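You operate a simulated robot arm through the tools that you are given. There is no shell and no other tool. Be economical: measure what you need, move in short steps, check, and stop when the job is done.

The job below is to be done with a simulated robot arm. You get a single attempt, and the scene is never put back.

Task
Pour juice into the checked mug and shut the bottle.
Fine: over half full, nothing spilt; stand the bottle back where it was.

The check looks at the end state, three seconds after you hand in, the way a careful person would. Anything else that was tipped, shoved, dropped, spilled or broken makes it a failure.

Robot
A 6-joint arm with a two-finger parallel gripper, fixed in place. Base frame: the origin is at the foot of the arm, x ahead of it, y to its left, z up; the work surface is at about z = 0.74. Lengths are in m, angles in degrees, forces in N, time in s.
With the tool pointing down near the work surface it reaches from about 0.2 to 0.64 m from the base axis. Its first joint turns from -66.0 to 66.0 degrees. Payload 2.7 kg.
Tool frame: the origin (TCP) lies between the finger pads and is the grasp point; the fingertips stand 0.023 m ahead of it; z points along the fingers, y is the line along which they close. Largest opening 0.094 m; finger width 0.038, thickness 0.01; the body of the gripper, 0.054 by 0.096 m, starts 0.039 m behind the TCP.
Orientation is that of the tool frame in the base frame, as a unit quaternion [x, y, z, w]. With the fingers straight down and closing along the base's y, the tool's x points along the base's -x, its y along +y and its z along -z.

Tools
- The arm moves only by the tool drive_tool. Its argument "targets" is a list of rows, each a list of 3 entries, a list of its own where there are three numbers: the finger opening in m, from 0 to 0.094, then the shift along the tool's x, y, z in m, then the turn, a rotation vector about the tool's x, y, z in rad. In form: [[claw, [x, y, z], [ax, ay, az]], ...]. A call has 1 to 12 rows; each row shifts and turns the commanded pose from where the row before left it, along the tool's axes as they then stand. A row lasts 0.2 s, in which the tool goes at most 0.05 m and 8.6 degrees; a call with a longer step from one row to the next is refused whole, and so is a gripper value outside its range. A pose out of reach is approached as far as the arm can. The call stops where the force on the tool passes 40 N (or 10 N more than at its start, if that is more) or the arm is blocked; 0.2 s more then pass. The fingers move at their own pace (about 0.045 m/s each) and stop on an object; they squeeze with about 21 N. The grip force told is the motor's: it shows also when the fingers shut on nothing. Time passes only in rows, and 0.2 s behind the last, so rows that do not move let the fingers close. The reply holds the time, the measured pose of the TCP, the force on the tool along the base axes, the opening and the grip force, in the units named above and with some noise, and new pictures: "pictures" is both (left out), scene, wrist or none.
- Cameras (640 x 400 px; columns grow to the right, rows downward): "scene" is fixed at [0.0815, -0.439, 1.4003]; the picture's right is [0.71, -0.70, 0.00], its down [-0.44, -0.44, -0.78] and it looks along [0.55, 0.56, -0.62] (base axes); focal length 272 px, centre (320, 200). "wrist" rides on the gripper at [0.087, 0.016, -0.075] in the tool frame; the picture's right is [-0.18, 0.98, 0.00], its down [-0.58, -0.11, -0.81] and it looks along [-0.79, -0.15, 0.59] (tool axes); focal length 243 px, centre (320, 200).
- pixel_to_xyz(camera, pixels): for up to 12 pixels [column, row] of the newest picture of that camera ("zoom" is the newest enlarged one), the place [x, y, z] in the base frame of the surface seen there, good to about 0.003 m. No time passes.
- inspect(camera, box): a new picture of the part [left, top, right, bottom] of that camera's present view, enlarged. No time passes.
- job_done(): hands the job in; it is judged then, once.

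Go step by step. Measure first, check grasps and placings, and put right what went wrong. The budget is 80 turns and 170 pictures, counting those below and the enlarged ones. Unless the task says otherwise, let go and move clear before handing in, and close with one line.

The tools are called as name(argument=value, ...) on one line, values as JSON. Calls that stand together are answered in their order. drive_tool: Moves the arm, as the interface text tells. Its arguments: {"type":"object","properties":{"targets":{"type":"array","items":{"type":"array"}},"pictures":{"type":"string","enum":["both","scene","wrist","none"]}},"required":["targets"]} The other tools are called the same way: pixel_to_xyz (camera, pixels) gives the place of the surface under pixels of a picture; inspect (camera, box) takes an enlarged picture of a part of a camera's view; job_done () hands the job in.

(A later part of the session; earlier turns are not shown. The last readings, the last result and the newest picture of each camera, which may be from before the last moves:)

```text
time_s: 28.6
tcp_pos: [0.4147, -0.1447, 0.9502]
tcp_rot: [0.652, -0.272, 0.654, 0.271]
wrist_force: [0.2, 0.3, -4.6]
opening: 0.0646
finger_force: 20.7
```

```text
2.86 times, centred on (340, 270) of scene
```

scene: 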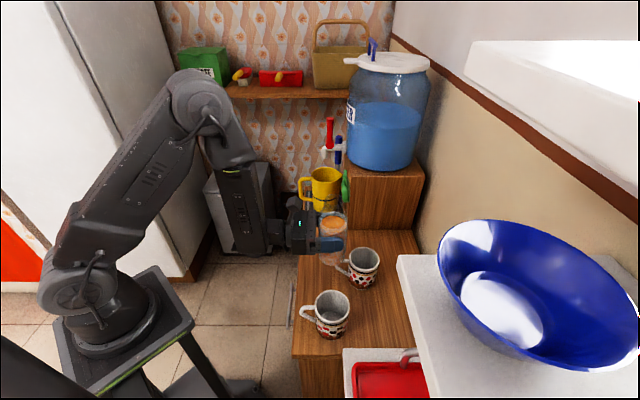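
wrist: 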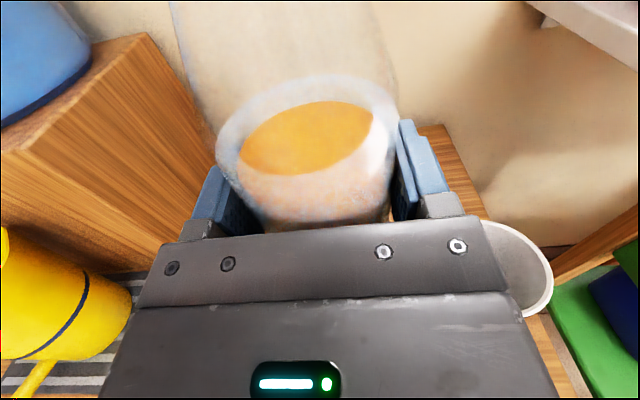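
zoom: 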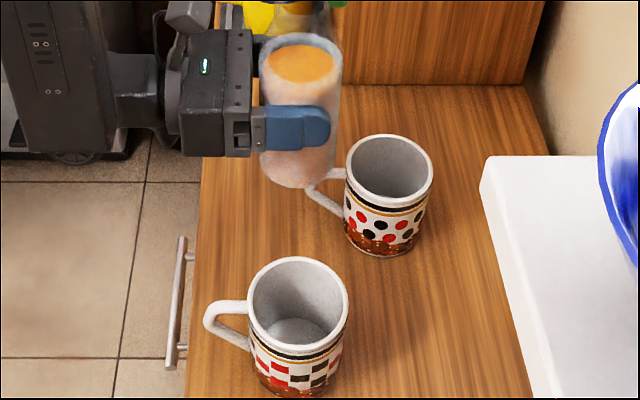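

The bottle is 0.11 m short of the mug centre along the pour line, as planned. I'll position TCP (back 0.017, down to 0.885) and roll to about 57°, short of flow.

drive_tool(targets=[[0.04, [-0.02, -0.006, 0], [0, 0, 0]], [0.04, [-0.03, -0.008, 0], [0, 0, 0]], [0.04, [-0.015, -0.003, 0], [0, 0, 0]], [0.04, [0, 0, 0], [0, 0, 0.07]], [0.04, [0, 0, 0], [0, 0, 0.12]], [0.04, [0, 0, 0], [0, 0, 0.13]], [0.04, [0, 0, 0], [0, 0, 0.13]], [0.04, [0, 0, 0], [0, 0, 0.13]], [0.04, [0, 0, 0], [0, 0, 0.13]], [0.04, [0, 0, 0], [0, 0, 0.12]], [0.04, [0, 0, 0], [0, 0, 0.1]], [0.04, [0, 0, 0], [0, 0, 0.07]]])

inspect(camera="scene", box=[270, 210, 398, 340])

```text
time_s: 31.2
tcp_pos: [0.4263, -0.1311, 0.8849]
tcp_rot: [0.442, -0.552, 0.703, -0.075]
wrist_force: [0.7, 0.1, -0.6]
opening: 0.064
finger_force: 20.4
```

scene: 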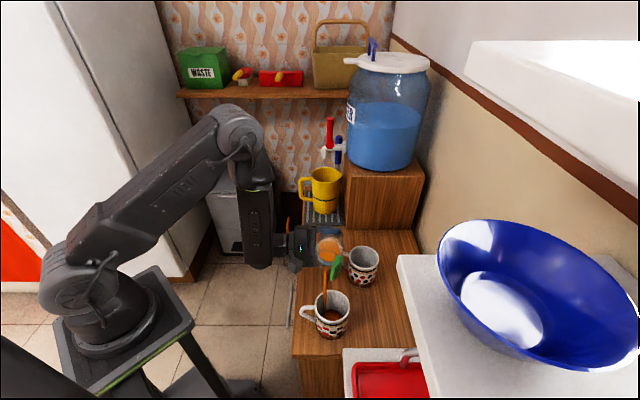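
wrist: 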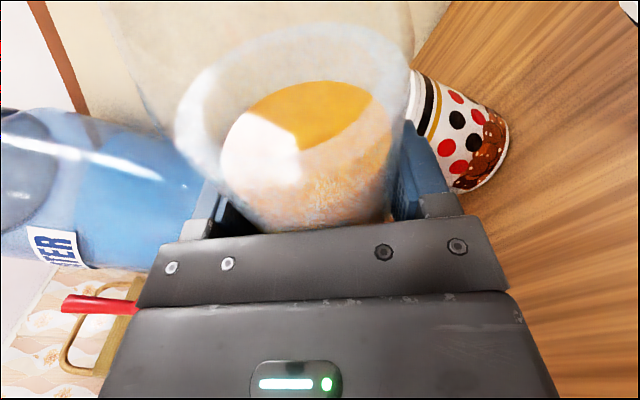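

```text
3.08 times, centred on (334, 275) of scene
```

zoom: 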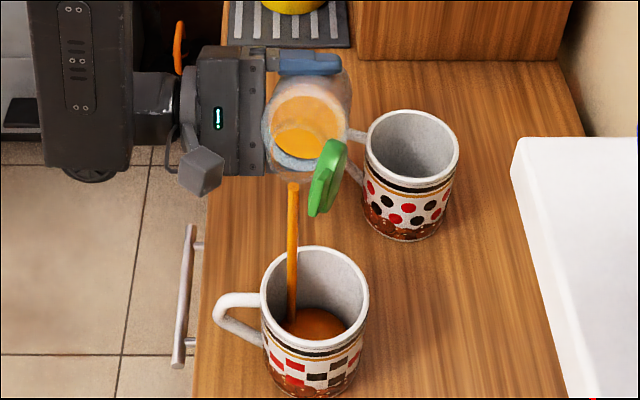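

Juice is already flowing at about 57° and landing in the mug, but left of centre (zoom 290 vs 315, ≈15-20 mm). Shift 10 mm along tool +z while the pour goes on, and check.

drive_tool(targets=[[0.04, [0, 0, 0.005], [0, 0, 0]], [0.04, [0, 0, 0.006], [0, 0, 0]]], pictures="none")

inspect(camera="scene", box=[270, 210, 398, 340])

```text
time_s: 31.8
tcp_pos: [0.4358, -0.1404, 0.8844]
tcp_rot: [0.442, -0.552, 0.703, -0.074]
wrist_force: [0.2, -0.2, 0.0]
opening: 0.0641
finger_force: 20.8
```

```text
3.08 times, centred on (334, 275) of scene
```

zoom: 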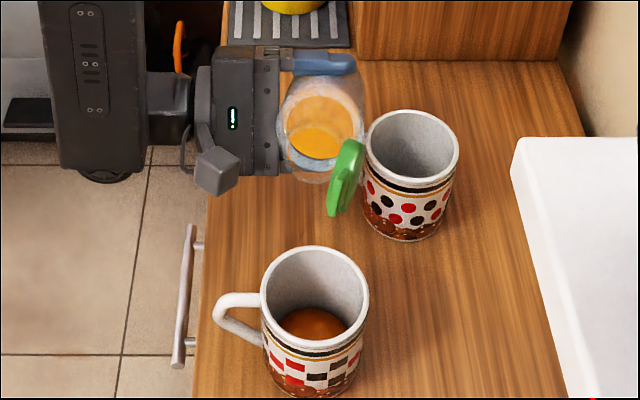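

Flow stopped at 57° with the mug about a quarter full. Tilt another 6° with 8 mm pulled back, wait, and look.

drive_tool(targets=[[0.04, [-0.0067, -0.0044, 0], [0, 0, 0.05]], [0.04, [0, 0, 0], [0, 0, 0.05]]], pictures="none")

inspect(camera="scene", box=[270, 210, 398, 340])

```text
time_s: 32.4
tcp_pos: [0.4405, -0.1347, 0.8852]
tcp_rot: [0.414, -0.573, 0.699, -0.109]
wrist_force: [-0.4, -0.6, 0.0]
opening: 0.0637
finger_force: 20.5
```

```text
3.08 times, centred on (334, 275) of scene
```

zoom: 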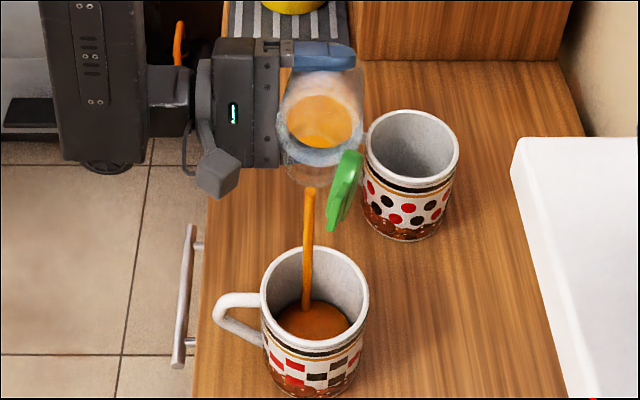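

The stream falls centred in the mug now (zoom 307,300), and the level has risen to about a third. Continue with another 6° and a short wait.

drive_tool(targets=[[0.04, [0, 0, 0], [0, 0, 0.05]], [0.04, [-0.003, -0.0015, 0], [0, 0, 0.05]], [0.04, [0, 0, 0], [0, 0, 0]]], pictures="none")

inspect(camera="scene", box=[270, 210, 398, 340])

```text
time_s: 33.2
tcp_pos: [0.443, -0.1326, 0.8852]
tcp_rot: [0.385, -0.592, 0.693, -0.145]
wrist_force: [0.3, 0.1, 0.1]
opening: 0.0641
finger_force: 20.9
```

```text
3.08 times, centred on (334, 275) of scene
```

zoom: 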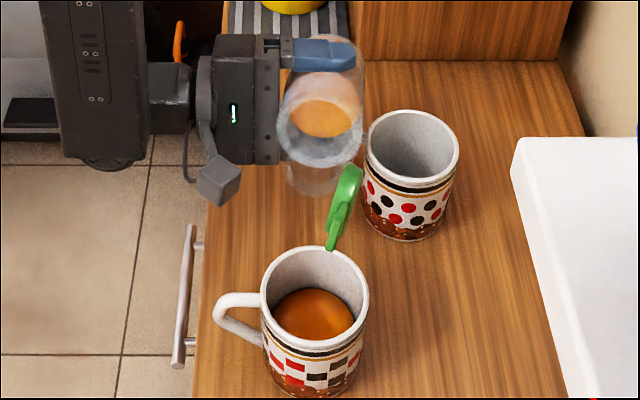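

No stream at 69° now; level is perhaps 40-45%. I'll measure the surface height, then go on.

pixel_to_xyz(camera="zoom", pixels=[[315, 318], [320, 330], [295, 310], [315, 249]])

drive_tool(targets=[[0.04, [0, 0, 0], [0, 0, 0.05]], [0.04, [-0.002, -0.001, 0], [0, 0, 0.04]], [0.04, [0, 0, 0], [0, 0, 0]], [0.04, [0, 0, 0], [0, 0, 0]]], pictures="none")

inspect(camera="scene", box=[270, 210, 398, 340])

```text
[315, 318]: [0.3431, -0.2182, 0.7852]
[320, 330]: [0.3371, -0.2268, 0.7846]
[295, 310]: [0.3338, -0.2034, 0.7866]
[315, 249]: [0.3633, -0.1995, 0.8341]
```

```text
time_s: 34.2
tcp_pos: [0.4441, -0.1307, 0.8861]
tcp_rot: [0.357, -0.61, 0.685, -0.176]
wrist_force: [-0.3, 0.6, 0.4]
opening: 0.0638
finger_force: 21.3
```

```text
3.08 times, centred on (334, 275) of scene
```

zoom: 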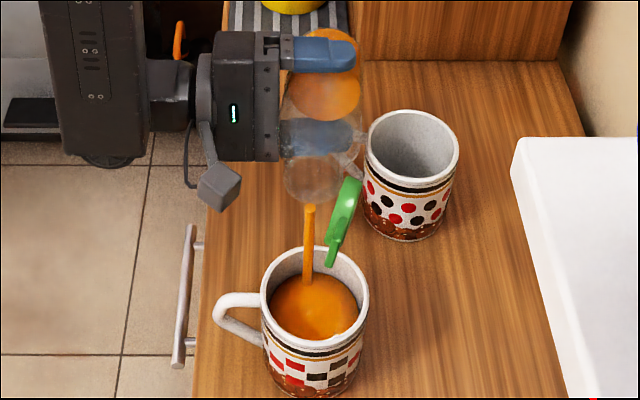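

Level now clearly higher (surface at zoom 310,305) with the stream still running. Measure its height before any time passes.

pixel_to_xyz(camera="zoom", pixels=[[320, 318], [330, 300], [295, 305], [315, 325]])

```text
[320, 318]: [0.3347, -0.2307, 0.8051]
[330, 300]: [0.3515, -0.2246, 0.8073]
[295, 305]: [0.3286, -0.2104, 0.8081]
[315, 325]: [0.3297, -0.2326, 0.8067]
```

The surface is at z≈0.807, roughly two thirds full: enough. Tilt back promptly, pausing over the mug for drips.

drive_tool(targets=[[0.04, [0, 0, 0], [0, 0, -0.14]], [0.04, [0, 0, 0], [0, 0, -0.13]], [0.04, [0, 0, 0], [0, 0, -0.1]], [0.04, [0, 0, 0], [0, 0, 0]]], pictures="none")

inspect(camera="scene", box=[270, 210, 398, 340])

```text
time_s: 35.2
tcp_pos: [0.4438, -0.1291, 0.8863]
tcp_rot: [0.464, -0.533, 0.706, -0.045]
wrist_force: [-0.2, 0.6, 0.4]
opening: 0.0638
finger_force: 21.5
```

```text
3.08 times, centred on (334, 275) of scene
```

zoom: 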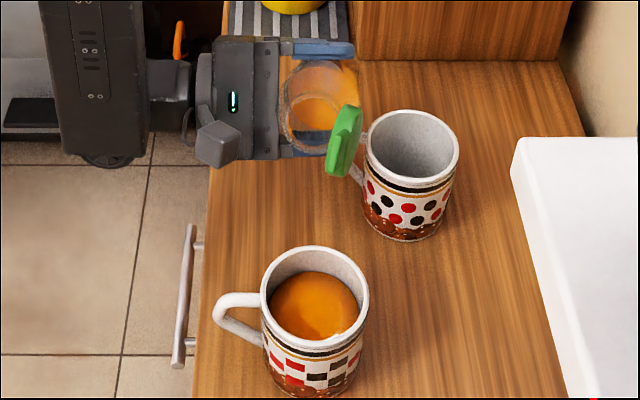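

The flow has stopped and nothing is spilt. Roll the remaining 0.92 rad back to upright and rise.

drive_tool(targets=[[0.04, [0, 0, 0], [0, 0, -0.1]], [0.04, [0, 0, 0], [0, 0, -0.13]], [0.04, [0, 0, 0], [0, 0, -0.13]], [0.04, [0, 0, 0], [0, 0, -0.13]], [0.04, [0, 0, 0], [0, 0, -0.13]], [0.04, [0, 0, 0], [0, 0, -0.13]], [0.04, [0, 0, 0], [0, 0, -0.1]], [0.04, [0, 0, 0], [0, 0, -0.07]], [0.04, [0.02, 0, 0], [0, 0, 0]], [0.04, [0.03, 0, 0], [0, 0, 0]], [0.04, [0.015, 0, 0], [0, 0, 0]]])

```text
time_s: 37.6
tcp_pos: [0.4442, -0.13, 0.9502]
tcp_rot: [0.653, -0.272, 0.652, 0.272]
wrist_force: [0.4, 0.5, -2.5]
opening: 0.0641
finger_force: 21.1
```

scene: 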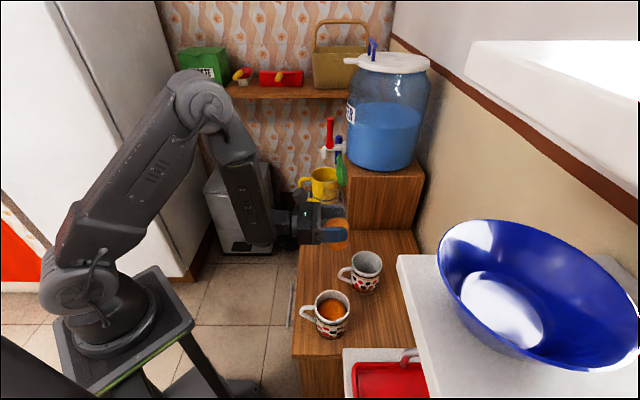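
wrist: 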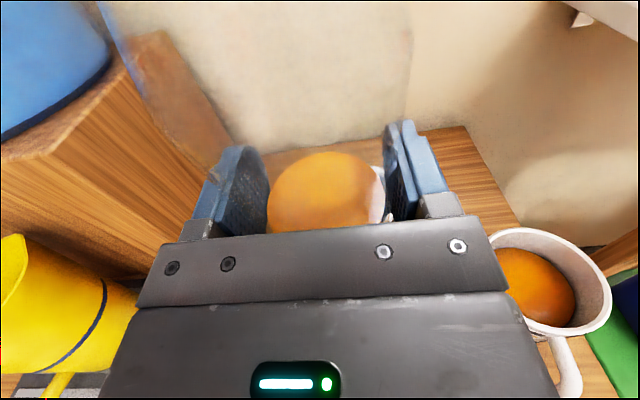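

The dotted mug looks possibly shifted, now near (366,270) versus (363,267) at the start; the bottle base may have brushed its handle. Inspect and measure.

inspect(camera="scene", box=[280, 240, 440, 340])

inspect(camera="scene", box=[320, 180, 416, 300])

```text
4.00 times, centred on (360, 290) of scene
```

zoom: 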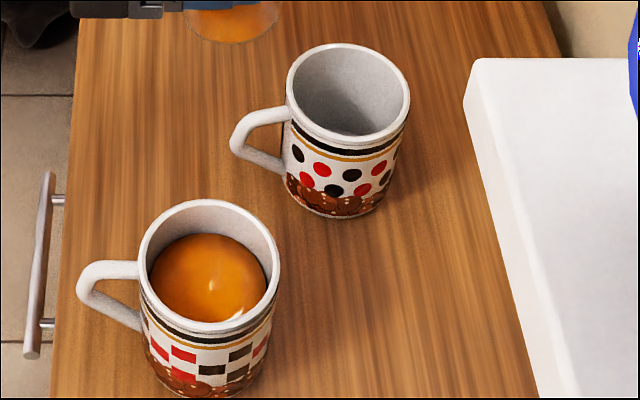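

```text
3.33 times, centred on (368, 240) of scene
```

zoom: 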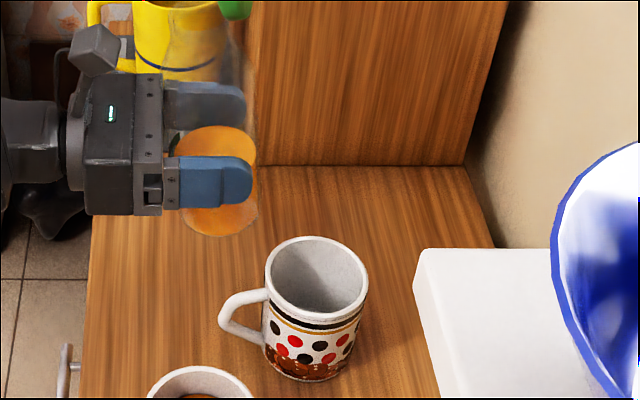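

The dotted mug got shoved about 2 cm toward the camera (zoom rim top from row 27 to 44), still upright; I'll put it back afterwards. First return the bottle: move to (0.518,-0.0356) at this height.

drive_tool(targets=[[0.04, [0, -0.006, -0.001], [0, 0, 0]], [0.04, [0, -0.013, -0.002], [0, 0, 0]], [0.04, [0, -0.018, -0.002], [0, 0, 0]], [0.04, [0, -0.02, -0.003], [0, 0, 0]], [0.04, [0, -0.02, -0.003], [0, 0, 0]], [0.04, [0, -0.018, -0.002], [0, 0, 0]], [0.04, [0, -0.013, -0.002], [0, 0, 0]], [0.04, [0, -0.008, 0], [0, 0, 0]], [0.04, [0, -0.0028, 0], [0, 0, 0]]], pictures="none")

inspect(camera="scene", box=[288, 135, 384, 255])

```text
time_s: 39.6
tcp_pos: [0.5184, -0.0358, 0.9509]
tcp_rot: [0.652, -0.272, 0.653, 0.272]
wrist_force: [0.6, -1.3, -2.7]
opening: 0.0639
finger_force: 21.3
```

```text
3.33 times, centred on (336, 195) of scene
```

zoom: 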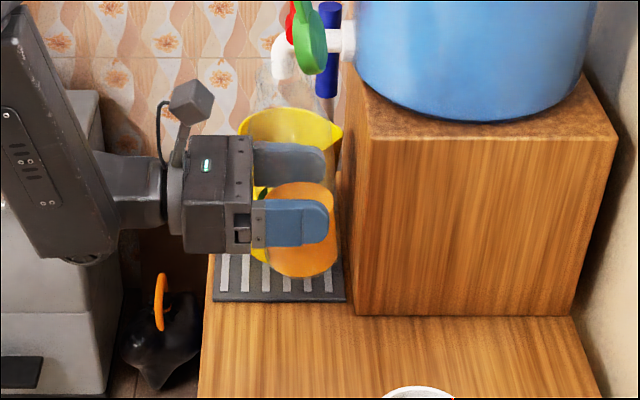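

The bottle is above its spot. Lower 0.14 m, slowly at the end.

drive_tool(targets=[[0.04, [-0.008, 0, 0], [0, 0, 0]], [0.04, [-0.018, 0, 0], [0, 0, 0]], [0.04, [-0.025, 0, 0], [0, 0, 0]], [0.04, [-0.025, 0, 0], [0, 0, 0]], [0.04, [-0.025, 0, 0], [0, 0, 0]], [0.04, [-0.018, 0, 0], [0, 0, 0]], [0.04, [-0.01, 0, 0], [0, 0, 0]], [0.04, [-0.005, 0, 0], [0, 0, 0]], [0.04, [-0.003, 0, 0], [0, 0, 0]], [0.04, [-0.002, 0, 0], [0, 0, 0]]], pictures="none")

inspect(camera="scene", box=[288, 165, 384, 255])

```text
time_s: 41.8
tcp_pos: [0.5206, -0.037, 0.8151]
tcp_rot: [0.65, -0.273, 0.655, 0.273]
wrist_force: [-2.3, -0.3, 14.4]
opening: 0.0641
finger_force: 20.3
```

```text
4.44 times, centred on (336, 210) of scene
```

zoom: 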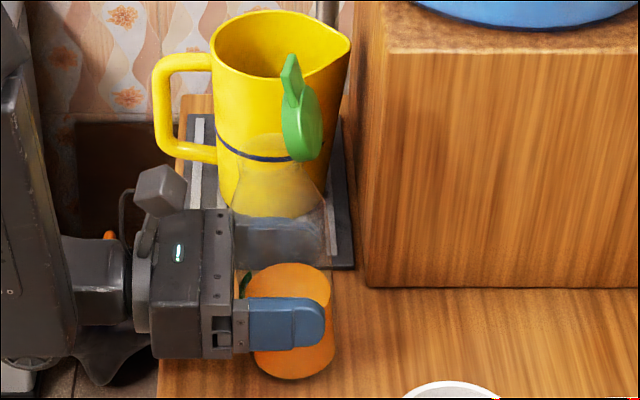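

Contact came at z=0.815 with 14 N; the bottle leans with its top toward the gripper (mouth zoom 275,150, previously 292,150), so it pivoted in the fingers. Raise 15 mm and examine.

drive_tool(targets=[[0.04, [0.007, 0, 0], [0, 0, 0]], [0.04, [0.008, 0, 0], [0, 0, 0]]])

inspect(camera="scene", box=[296, 165, 376, 255])

inspect(camera="scene", box=[312, 170, 352, 202])

```text
time_s: 42.4
tcp_pos: [0.5183, -0.0354, 0.8262]
tcp_rot: [0.654, -0.27, 0.653, 0.271]
wrist_force: [0.1, -1.2, -3.4]
opening: 0.0639
finger_force: 20.7
```

scene: 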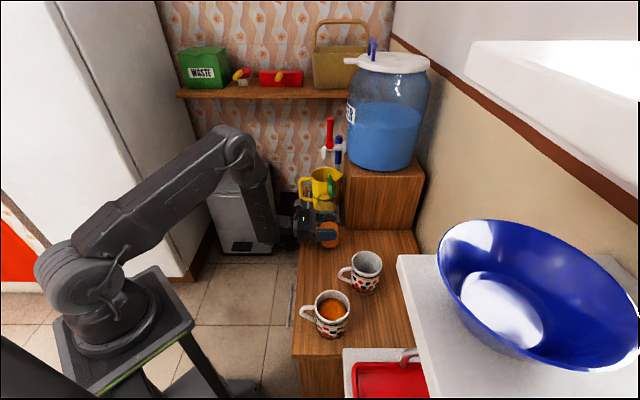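
wrist: 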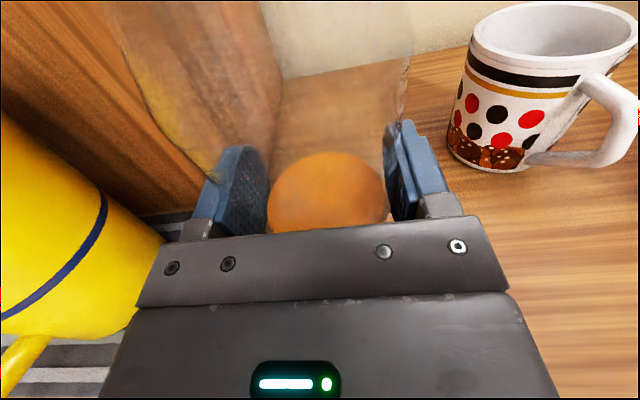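

```text
4.44 times, centred on (336, 210) of scene
```

zoom: 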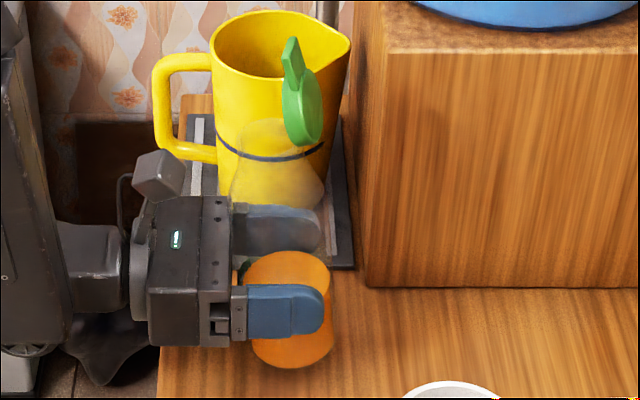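

```text
12.50 times, centred on (332, 186) of scene
```

zoom: 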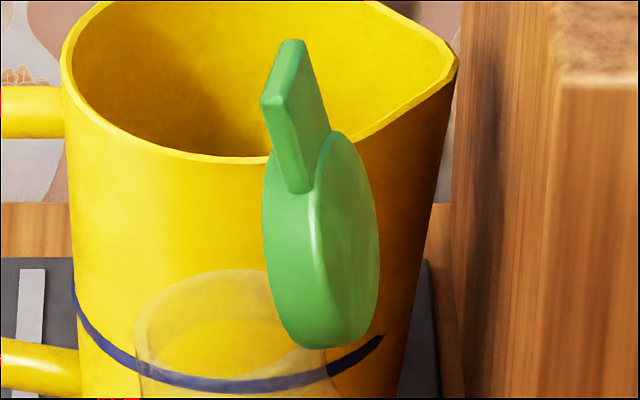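

The bottle's top leans about 5° toward the gripper (mouth at px (325,196) where (330,195) is expected; base fine). Pitch the tool -0.09 rad about its y to straighten it, and re-check.

drive_tool(targets=[[0.04, [0.008, 0, 0], [0, 0, 0]], [0.04, [0, 0, 0], [0, -0.045, 0]], [0.04, [0, 0, 0], [0, -0.045, 0]], [0.04, [0, 0, 0], [0, 0, 0]]], pictures="none")

inspect(camera="scene", box=[296, 165, 376, 255])

inspect(camera="scene", box=[308, 170, 356, 218])

```text
time_s: 43.4
tcp_pos: [0.518, -0.0361, 0.8362]
tcp_rot: [0.681, -0.284, 0.623, 0.26]
wrist_force: [0.3, -0.5, -3.3]
opening: 0.0641
finger_force: 21.1
```

```text
4.44 times, centred on (336, 210) of scene
```

zoom: 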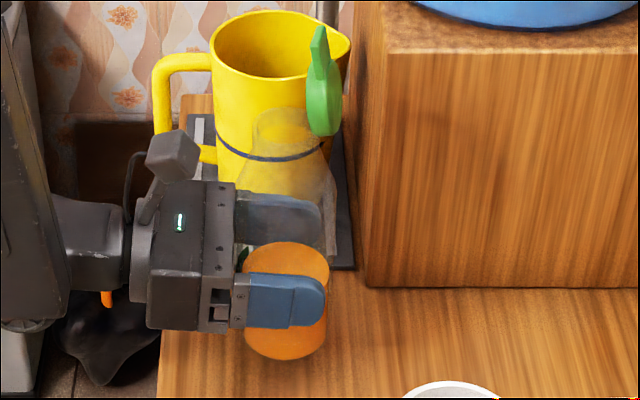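

```text
8.33 times, centred on (332, 194) of scene
```

zoom: 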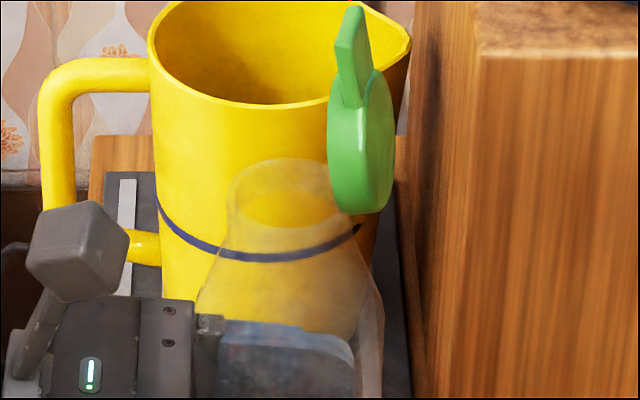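

Nearly upright; about 1.3° remains. Correct it by -0.023 rad and lower gently to 3 mm above contact, then feel down.

drive_tool(targets=[[0.04, [0, 0, 0.001], [0, -0.023, 0]], [0.04, [-0.008, 0, 0.0009], [0, 0, 0]], [0.04, [-0.008, 0, 0.0009], [0, 0, 0]], [0.04, [-0.004, 0, 0.0005], [0, 0, 0]], [0.04, [-0.002, 0, 0.0002], [0, 0, 0]], [0.04, [-0.001, 0, 0.0001], [0, 0, 0]]], pictures="none")

inspect(camera="scene", box=[296, 165, 376, 255])

```text
time_s: 44.8
tcp_pos: [0.5192, -0.0373, 0.8115]
tcp_rot: [0.688, -0.285, 0.616, 0.255]
wrist_force: [-0.2, 0.3, -3.6]
opening: 0.064
finger_force: 20.6
```

```text
4.44 times, centred on (336, 210) of scene
```

zoom: 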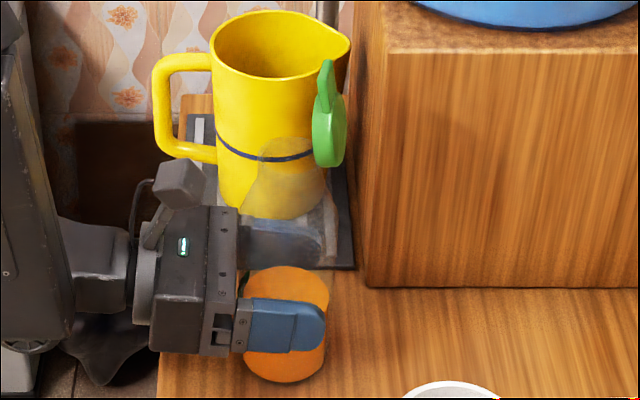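

No contact yet; the bottle looks upright and on its old footprint (base bottom zoom row 381, as before). Feel down 1 mm at a time.

drive_tool(targets=[[0.04, [-0.001, 0, 0.0001], [0, 0, 0]], [0.04, [-0.001, 0, 0.0001], [0, 0, 0]], [0.04, [0, 0, 0], [0, 0, 0]]], pictures="none")

```text
time_s: 45.6
tcp_pos: [0.5212, -0.0359, 0.8135]
tcp_rot: [0.687, -0.288, 0.616, 0.257]
wrist_force: [-3.5, 0.7, 11.0]
opening: 0.0637
finger_force: 20.6
```

Contact (11 N up). Ease up 2 mm and release the fingers gently.

drive_tool(targets=[[0.04, [0.002, 0, -0.0002], [0, 0, 0]], [0.04, [0, 0, 0], [0, 0, 0]]], pictures="none")

inspect(camera="scene", box=[296, 165, 376, 255])

```text
time_s: 46.2
tcp_pos: [0.5196, -0.038, 0.8112]
tcp_rot: [0.688, -0.288, 0.615, 0.257]
wrist_force: [1.8, -0.7, 0.6]
opening: 0.0641
finger_force: 21.2
```

```text
4.44 times, centred on (336, 210) of scene
```

zoom: 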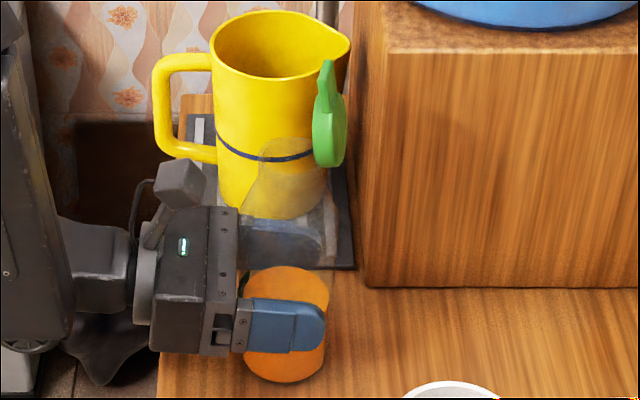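

The weight is now on the bench (≈0 N). Open the fingers.

drive_tool(targets=[[0.068, [0, 0, 0], [0, 0, 0]], [0.074, [0, 0, 0], [0, 0, 0]], [0.082, [0, 0, 0], [0, 0, 0]], [0.092, [0, 0, 0], [0, 0, 0]], [0.092, [0, 0, 0], [0, 0, 0]]])

inspect(camera="scene", box=[288, 165, 384, 255])

```text
time_s: 47.4
tcp_pos: [0.5199, -0.0381, 0.8115]
tcp_rot: [0.688, -0.286, 0.616, 0.256]
wrist_force: [-0.6, 1.2, -0.4]
opening: 0.0918
finger_force: 0.0
```

scene: 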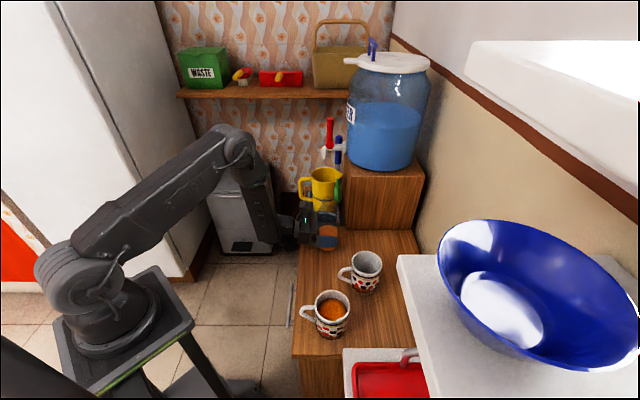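
wrist: 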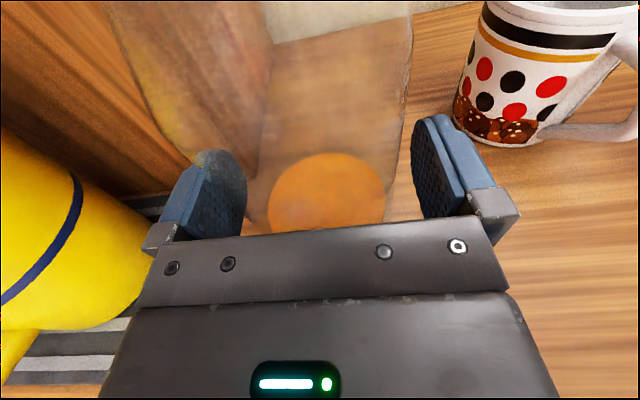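

```text
4.44 times, centred on (336, 210) of scene
```

zoom: 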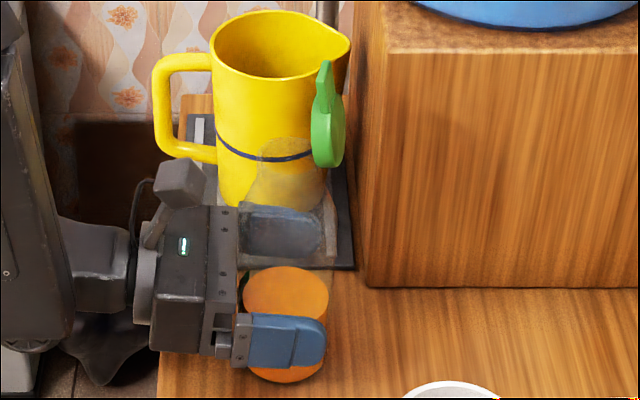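

The bottle stands free. Retreat horizontally along -d, then undo the pitch.

drive_tool(targets=[[0.092, [-0.0017, 0, -0.015], [0, 0, 0]], [0.092, [-0.0034, 0, -0.03], [0, 0, 0]], [0.092, [-0.004, 0, -0.035], [0, 0, 0]], [0.092, [-0.004, 0, -0.035], [0, 0, 0]], [0.092, [-0.004, 0, -0.035], [0, 0, 0]], [0.0, [0, 0, 0], [0, 0.113, 0]], [0.0, [0.04, 0, 0], [0, 0, 0]], [0.0, [0.04, 0, 0], [0, 0, 0]], [0.0, [0.04, 0, 0], [0, 0, 0]], [0.0, [0.03, 0, 0], [0, 0, 0]]])

inspect(camera="scene", box=[288, 165, 384, 255])

inspect(camera="wrist", box=[240, 20, 400, 220])

```text
time_s: 49.6
tcp_pos: [0.4122, 0.0713, 0.9615]
tcp_rot: [0.652, -0.271, 0.654, 0.272]
wrist_force: [-0.5, 0.1, -0.5]
opening: 0.0
finger_force: 15.4
```

scene: 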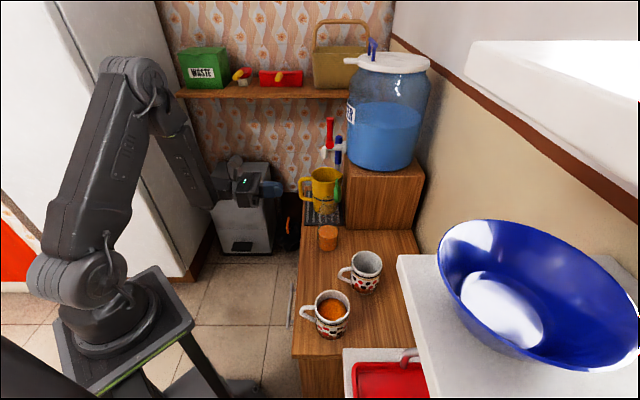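
wrist: 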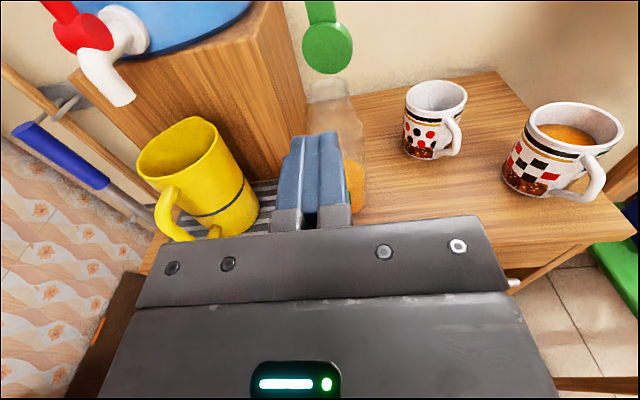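

```text
4.44 times, centred on (336, 210) of scene
```

zoom: 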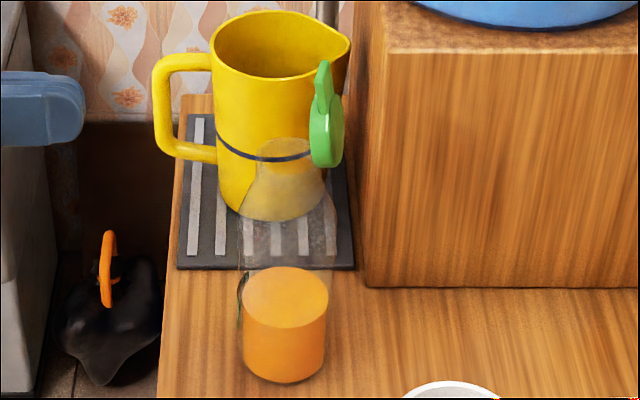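

```text
2.00 times, centred on (320, 120) of wrist
```

zoom: 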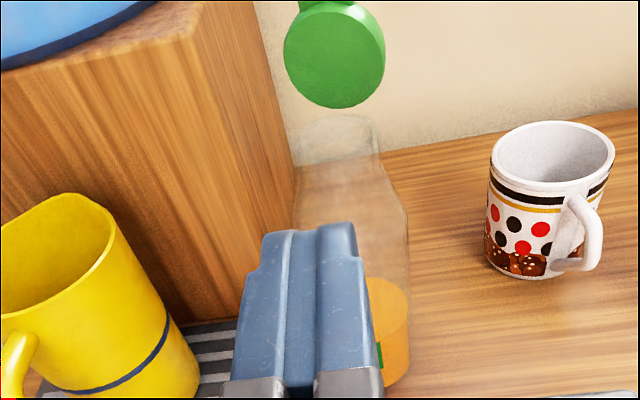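

The bottle is back on its spot within 2-3 mm and the lid is still up. To shut it I'll use the closed fingers pointing straight down, placed behind the lid and drawn toward the robot. First pitch the tool down at a safe spot; also measure lid and dispenser tap.

pixel_to_xyz(camera="scene", pixels=[[337, 180], [337, 186], [336, 196], [339, 195], [324, 153], [330, 128], [339, 155], [352, 155], [345, 165], [347, 232], [338, 140], [356, 110]])

drive_tool(targets=[[0.0, [0.04, 0, 0], [0, 0, 0]], [0.0, [0.04, 0, 0], [0, -0.1, 0]], [0.0, [0, 0, 0], [0, -0.147, 0]], [0.0, [0, 0, 0], [0, -0.147, 0]], [0.0, [0, 0, 0], [0, -0.147, 0]], [0.0, [0, 0, 0], [0, -0.147, 0]], [0.0, [0, 0, 0], [0, -0.147, 0]], [0.0, [0, 0, 0], [0, -0.147, 0]], [0.0, [0, 0, 0], [0, -0.147, 0]], [0.0, [0, 0, 0], [0, -0.147, 0]], [0.0, [0, 0, 0], [0, -0.147, 0]], [0.0, [0, 0, 0], [0, -0.147, 0]]], pictures="none")

drive_tool(targets=[[0.0, [0, 0, 0], [0, 0, 0.143]], [0.0, [0, 0, 0], [0, 0, 0.143]], [0.0, [0, 0, 0], [0, 0, 0.143]], [0.0, [0, 0, 0], [0, 0, 0.143]], [0.0, [0, 0, 0], [0, 0, 0.143]], [0.0, [0, 0, 0], [0, 0, 0.143]], [0.0, [0, 0, 0], [0, 0, 0.143]], [0.0, [0, 0, 0], [0, 0, 0.143]], [0.0, [0, 0, 0], [0, 0, 0.143]], [0.0, [0, 0, 0], [0, 0, 0.143]], [0.0, [0, 0, 0], [0, 0, 0.141]]])

```text
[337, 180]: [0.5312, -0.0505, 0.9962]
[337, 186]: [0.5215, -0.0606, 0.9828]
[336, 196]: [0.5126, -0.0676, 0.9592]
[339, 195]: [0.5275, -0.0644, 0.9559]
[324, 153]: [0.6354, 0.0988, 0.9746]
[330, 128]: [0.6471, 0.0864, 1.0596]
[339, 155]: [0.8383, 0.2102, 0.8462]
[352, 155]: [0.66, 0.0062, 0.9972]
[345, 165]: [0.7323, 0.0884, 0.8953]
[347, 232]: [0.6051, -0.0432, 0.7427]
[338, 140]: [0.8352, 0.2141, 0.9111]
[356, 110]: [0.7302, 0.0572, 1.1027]
```

```text
time_s: 52.2
tcp_pos: [0.4133, 0.0718, 1.041]
tcp_rot: [0.923, -0.384, 0.0, 0.0]
wrist_force: [-0.1, -0.1, -0.1]
opening: 0.0
finger_force: 21.7
```

```text
time_s: 54.6
tcp_pos: [0.4126, 0.0717, 1.0424]
tcp_rot: [-0.379, 0.925, -0.002, 0.0]
wrist_force: [0.6, -0.3, 0.5]
opening: 0.0001
finger_force: 20.9
```

scene: 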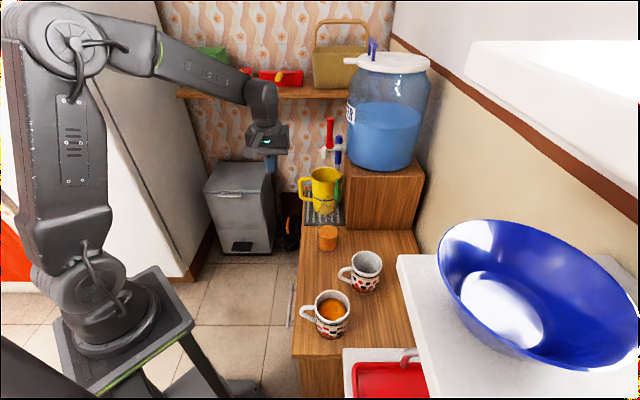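
wrist: 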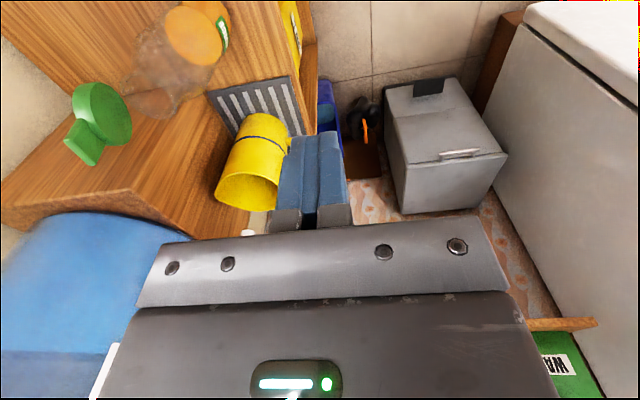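

The tool points down, camera on the far side from the dispenser. The lid's tab top is at (0.531,-0.0505,0.996). I'll pass over it to (0.556,-0.075), fingertips 40 mm above, and check.

drive_tool(targets=[[0.0, [0, 0, -0.02], [0, 0, 0]], [0.0, [0, -0.041, 0], [0, 0, 0]], [0.0, [0, -0.041, 0], [0, 0, 0]], [0.0, [0, -0.041, 0], [0, 0, 0]], [0.0, [0.001, -0.041, 0], [0, 0, 0]], [0.0, [0, -0.041, 0], [0, 0, 0]]])

inspect(camera="scene", box=[288, 145, 384, 235])

```text
time_s: 56.0
tcp_pos: [0.5564, -0.0755, 1.0615]
tcp_rot: [-0.381, 0.925, -0.001, 0.0]
wrist_force: [0.4, -0.8, 0.8]
opening: 0.0001
finger_force: 21.1
```

scene: 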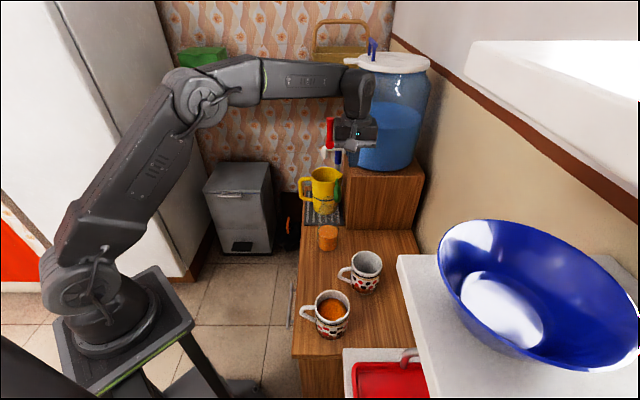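
wrist: 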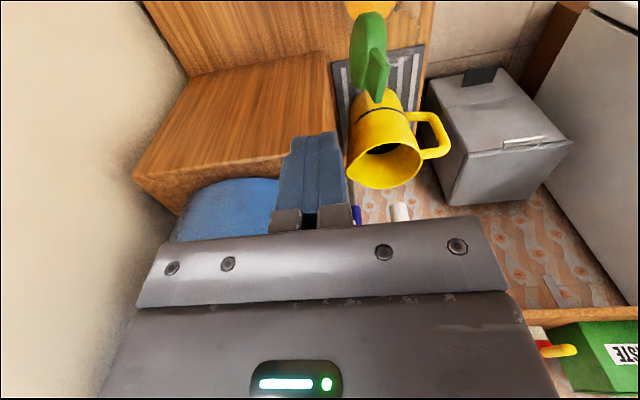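

```text
4.44 times, centred on (336, 190) of scene
```

zoom: 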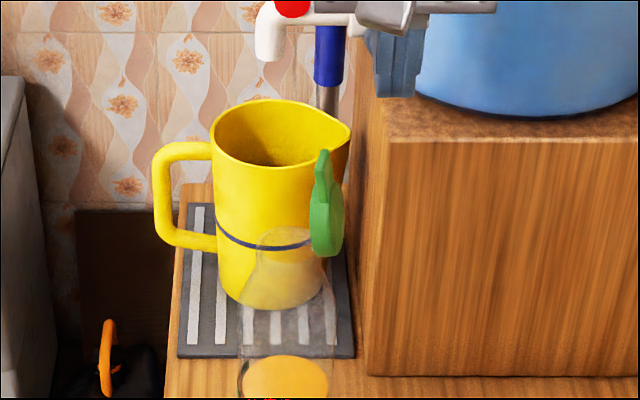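

The fingers are 18 mm behind the lid (zoom 375 vs 345). Lower the tips to z≈0.978 and draw toward the robot, following the lid's arc to about 30°.

drive_tool(targets=[[0.0, [0, 0, 0.03], [0, 0, 0]], [0.0, [0, 0, 0.03], [0, 0, 0]], [0.0, [0, 0.01, 0], [0, 0, 0]], [0.0, [0, 0.008, 0], [0, 0, 0]], [0.0, [0, 0.008, 0], [0, 0, 0]], [0.0, [0, 0.008, 0.001], [0, 0, 0]], [0.0, [0, 0.008, 0.002], [0, 0, 0]]], pictures="none")

inspect(camera="scene", box=[288, 155, 384, 255])

```text
time_s: 57.6
tcp_pos: [0.5276, -0.046, 0.9994]
tcp_rot: [-0.382, 0.924, -0.002, 0.001]
wrist_force: [-0.5, -0.1, 0.0]
opening: 0.0
finger_force: 20.8
```

```text
4.00 times, centred on (336, 205) of scene
```

zoom: 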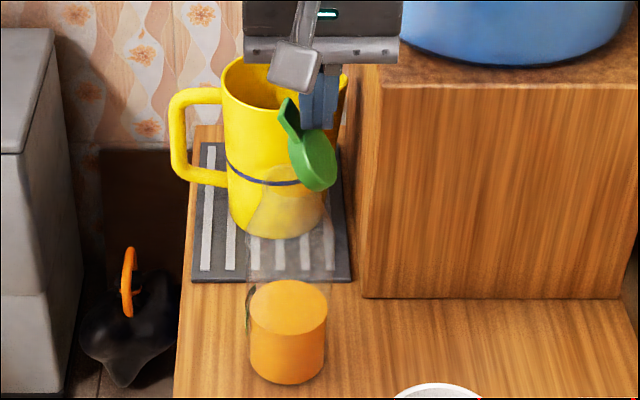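

The lid has tilted about 30° toward shut and the bottle stands still. Continue along the arc.

drive_tool(targets=[[0.0, [0, 0.007, 0.004], [0, 0, 0]], [0.0, [0, 0.007, 0.005], [0, 0, 0]], [0.0, [0, 0.007, 0.006], [0, 0, 0]], [0.0, [0, 0.004, 0.006], [0, 0, 0]]], pictures="none")

inspect(camera="scene", box=[288, 155, 384, 255])

```text
time_s: 58.6
tcp_pos: [0.5094, -0.0286, 0.9784]
tcp_rot: [-0.381, 0.925, -0.002, 0.001]
wrist_force: [0.6, 0.2, -0.2]
opening: 0.0002
finger_force: 21.5
```

```text
4.00 times, centred on (336, 205) of scene
```

zoom: 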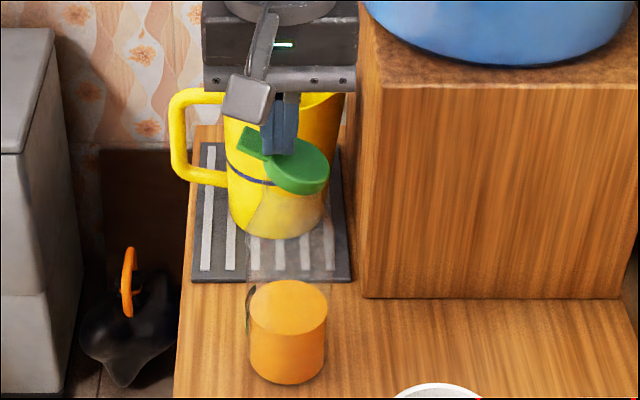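

The lid is nearly down. Press straight down in small steps until it seats.

drive_tool(targets=[[0.0, [0, 0.001, 0.005], [0, 0, 0]], [0.0, [0, 0, 0.005], [0, 0, 0]], [0.0, [0, 0, 0.004], [0, 0, 0]], [0.0, [0, 0, 0.003], [0, 0, 0]]], pictures="none")

inspect(camera="scene", box=[288, 155, 384, 255])

```text
time_s: 59.6
tcp_pos: [0.5088, -0.0282, 0.9617]
tcp_rot: [-0.381, 0.925, -0.002, 0.001]
wrist_force: [0.1, -0.2, 0.2]
opening: 0.0003
finger_force: 21.3
```

```text
4.00 times, centred on (336, 205) of scene
```

zoom: 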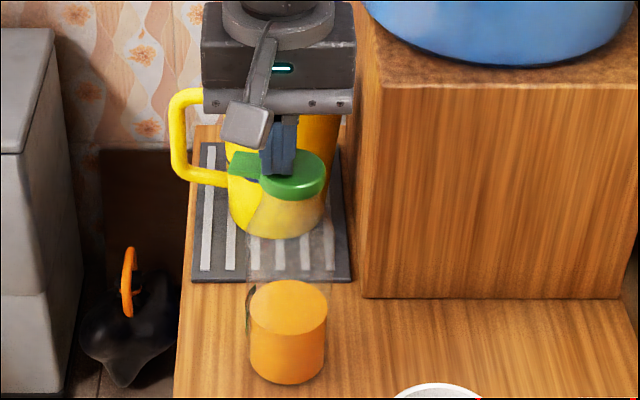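

Almost level. Press the last few mm until a contact force shows.

drive_tool(targets=[[0.0, [0, 0, 0.002], [0, 0, 0]], [0.0, [0, 0, 0.002], [0, 0, 0]]], pictures="none")

drive_tool(targets=[[0.0, [0, 0, 0.001], [0, 0, 0]]], pictures="none")

inspect(camera="scene", box=[304, 175, 352, 220])

```text
time_s: 60.2
tcp_pos: [0.5095, -0.0288, 0.9592]
tcp_rot: [-0.381, 0.925, -0.001, 0.003]
wrist_force: [-6.8, -1.4, 28.4]
opening: 0.0
finger_force: 20.9
```

```text
time_s: 60.6
tcp_pos: [0.51, -0.0281, 0.9602]
tcp_rot: [-0.381, 0.925, -0.003, 0.004]
wrist_force: [-8.2, -2.2, 38.2]
opening: 0.0002
finger_force: 20.6
```

```text
8.89 times, centred on (328, 198) of scene
```

zoom: 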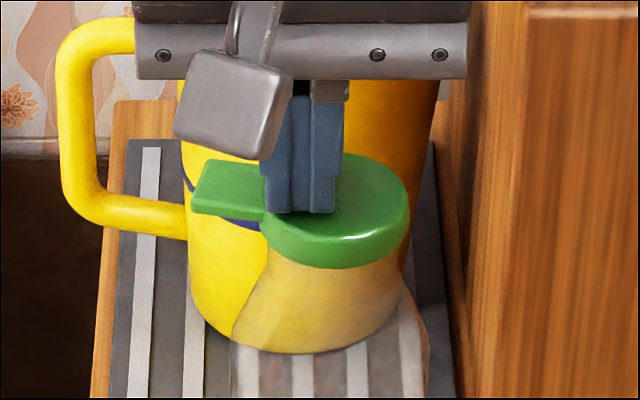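

The lid is seated (38 N against it, level). Lift away straight up and verify.

drive_tool(targets=[[0.0, [0, 0, -0.005], [0, 0, 0]], [0.0, [0, 0, -0.03], [0, 0, 0]], [0.0, [0, 0, -0.04], [0, 0, 0]], [0.0, [0, 0.04, -0.02], [0, 0, 0]], [0.0, [0, 0.04, 0], [0, 0, 0]], [0.0, [0, 0.04, 0], [0, 0, 0]], [0.0, [0, 0.03, 0], [0, 0, 0]]])

inspect(camera="scene", box=[280, 150, 440, 250])

inspect(camera="scene", box=[280, 240, 440, 340])

```text
time_s: 62.2
tcp_pos: [0.4034, 0.0777, 1.0511]
tcp_rot: [-0.381, 0.925, -0.001, 0.0]
wrist_force: [-0.1, 0.3, 0.8]
opening: 0.0001
finger_force: 20.9
```

scene: 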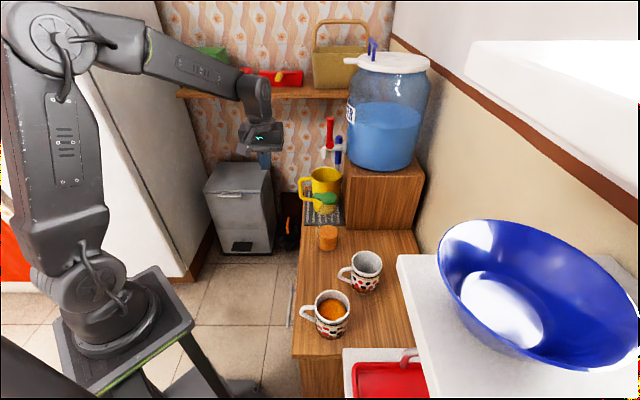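
wrist: 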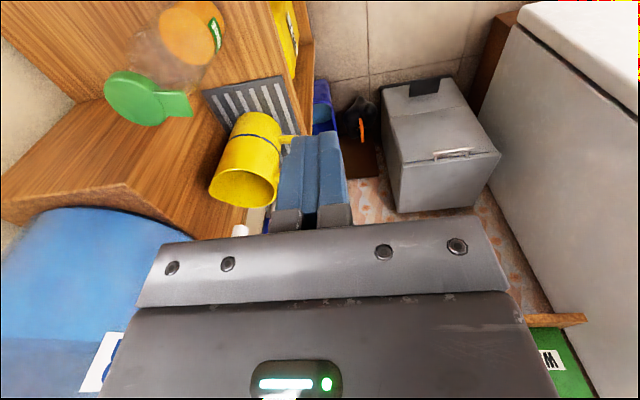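

```text
4.00 times, centred on (360, 200) of scene
```

zoom: 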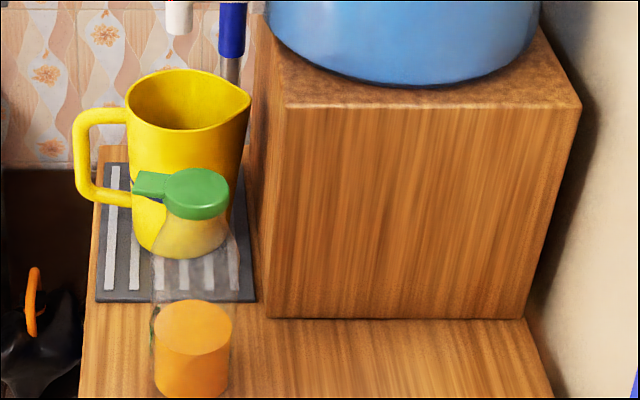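

```text
4.00 times, centred on (360, 290) of scene
```

zoom: 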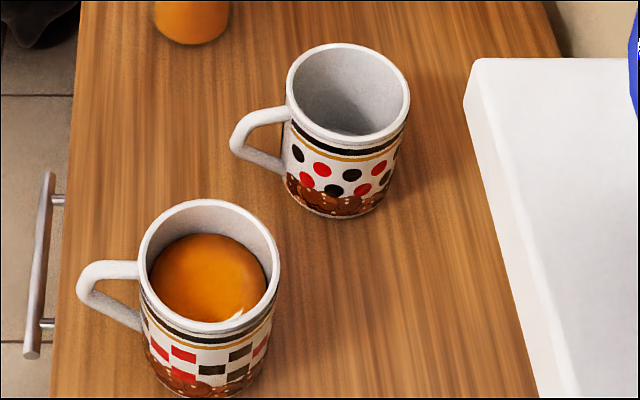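

The bottle is shut, standing within about 2 mm of its first place. Now the dotted mug: by my projection it moved from (0.493,-0.186) to (0.486,-0.200) and its handle turned about 14° (azimuth 128°→141°). I'll verify by measurement and yaw the gripper to straddle it clear of the handle.

pixel_to_xyz(camera="zoom", pixels=[[348, 46], [289, 95], [407, 90], [348, 142], [300, 60], [397, 60], [238, 142], [252, 118], [262, 160], [270, 113]])

drive_tool(targets=[[0.05, [0, 0, 0], [0, 0, 0.1466]], [0.094, [0, 0, 0], [0, 0, 0.1466]], [0.094, [0, 0, 0], [0, 0, 0.1466]], [0.094, [0, 0, 0], [0, 0, 0.1466]], [0.094, [0, 0, 0], [0, 0, 0.1466]], [0.094, [0, 0, 0], [0, 0, 0.1466]], [0.094, [0, 0, 0], [0, 0, 0.1466]], [0.094, [0, 0, 0], [0, 0, 0.1466]], [0.094, [0, 0, 0], [0, 0, 0.1466]], [0.094, [0, 0, 0], [0, 0, 0.1466]]], pictures="none")

```text
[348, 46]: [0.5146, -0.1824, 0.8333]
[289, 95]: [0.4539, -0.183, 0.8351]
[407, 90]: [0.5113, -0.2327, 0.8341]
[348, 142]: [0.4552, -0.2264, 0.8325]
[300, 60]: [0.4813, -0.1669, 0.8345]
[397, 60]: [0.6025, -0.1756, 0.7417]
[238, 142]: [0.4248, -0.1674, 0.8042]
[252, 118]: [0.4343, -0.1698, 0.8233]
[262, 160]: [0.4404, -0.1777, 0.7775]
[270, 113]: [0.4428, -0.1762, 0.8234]
```

```text
time_s: 64.4
tcp_pos: [0.4031, 0.0794, 1.0499]
tcp_rot: [0.337, 0.941, -0.001, 0.001]
wrist_force: [0.5, -0.6, -0.1]
opening: 0.094
finger_force: 0.0
```

The measured rim puts the mug now at (0.4845,-0.205), handle azimuth ≈146°. Move above it, align and look.

drive_tool(targets=[[0.094, [-0.0347, -0.024, 0], [0, 0, 0]], [0.094, [-0.0347, -0.024, 0], [0, 0, 0]], [0.094, [-0.0347, -0.024, 0], [0, 0, 0]], [0.094, [-0.0347, -0.024, 0], [0, 0, 0]], [0.094, [-0.0347, -0.024, 0], [0, 0, 0]], [0.094, [-0.0347, -0.024, 0], [0, 0, 0]], [0.094, [-0.0349, -0.024, 0], [0, 0, 0]], [0.094, [0, 0, 0.04], [0, 0, -0.09]], [0.094, [0, 0, 0.04], [0, 0, 0]]])

inspect(camera="scene", box=[280, 210, 440, 310])

```text
time_s: 66.4
tcp_pos: [0.4855, -0.2063, 0.9708]
tcp_rot: [0.292, 0.956, 0.0, 0.002]
wrist_force: [-0.2, 0.5, 0.3]
opening: 0.094
finger_force: 0.0
```

scene: 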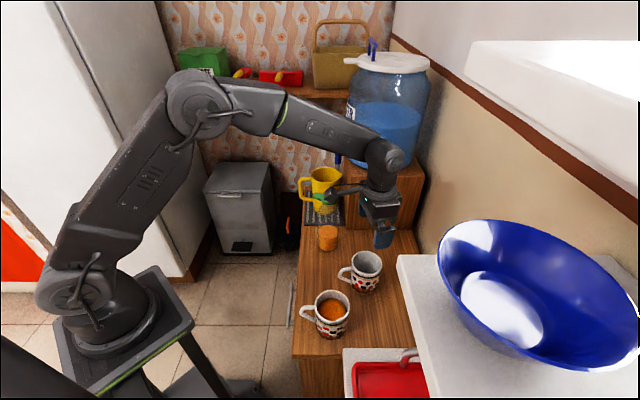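
wrist: 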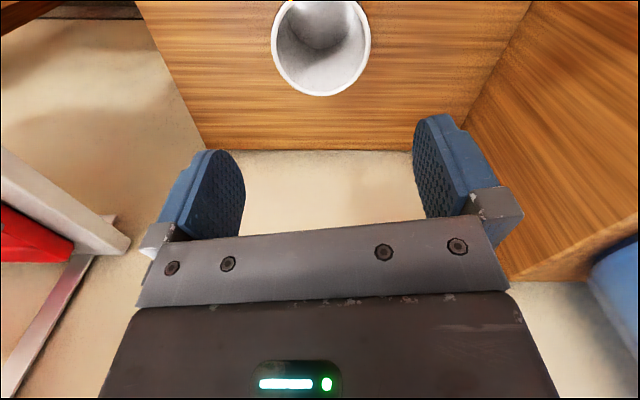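

```text
4.00 times, centred on (360, 260) of scene
```

zoom: 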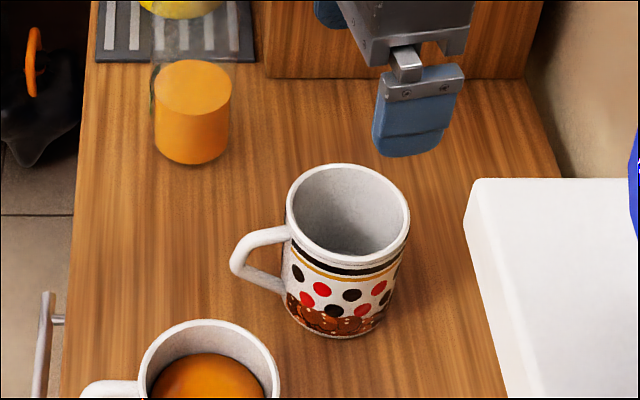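

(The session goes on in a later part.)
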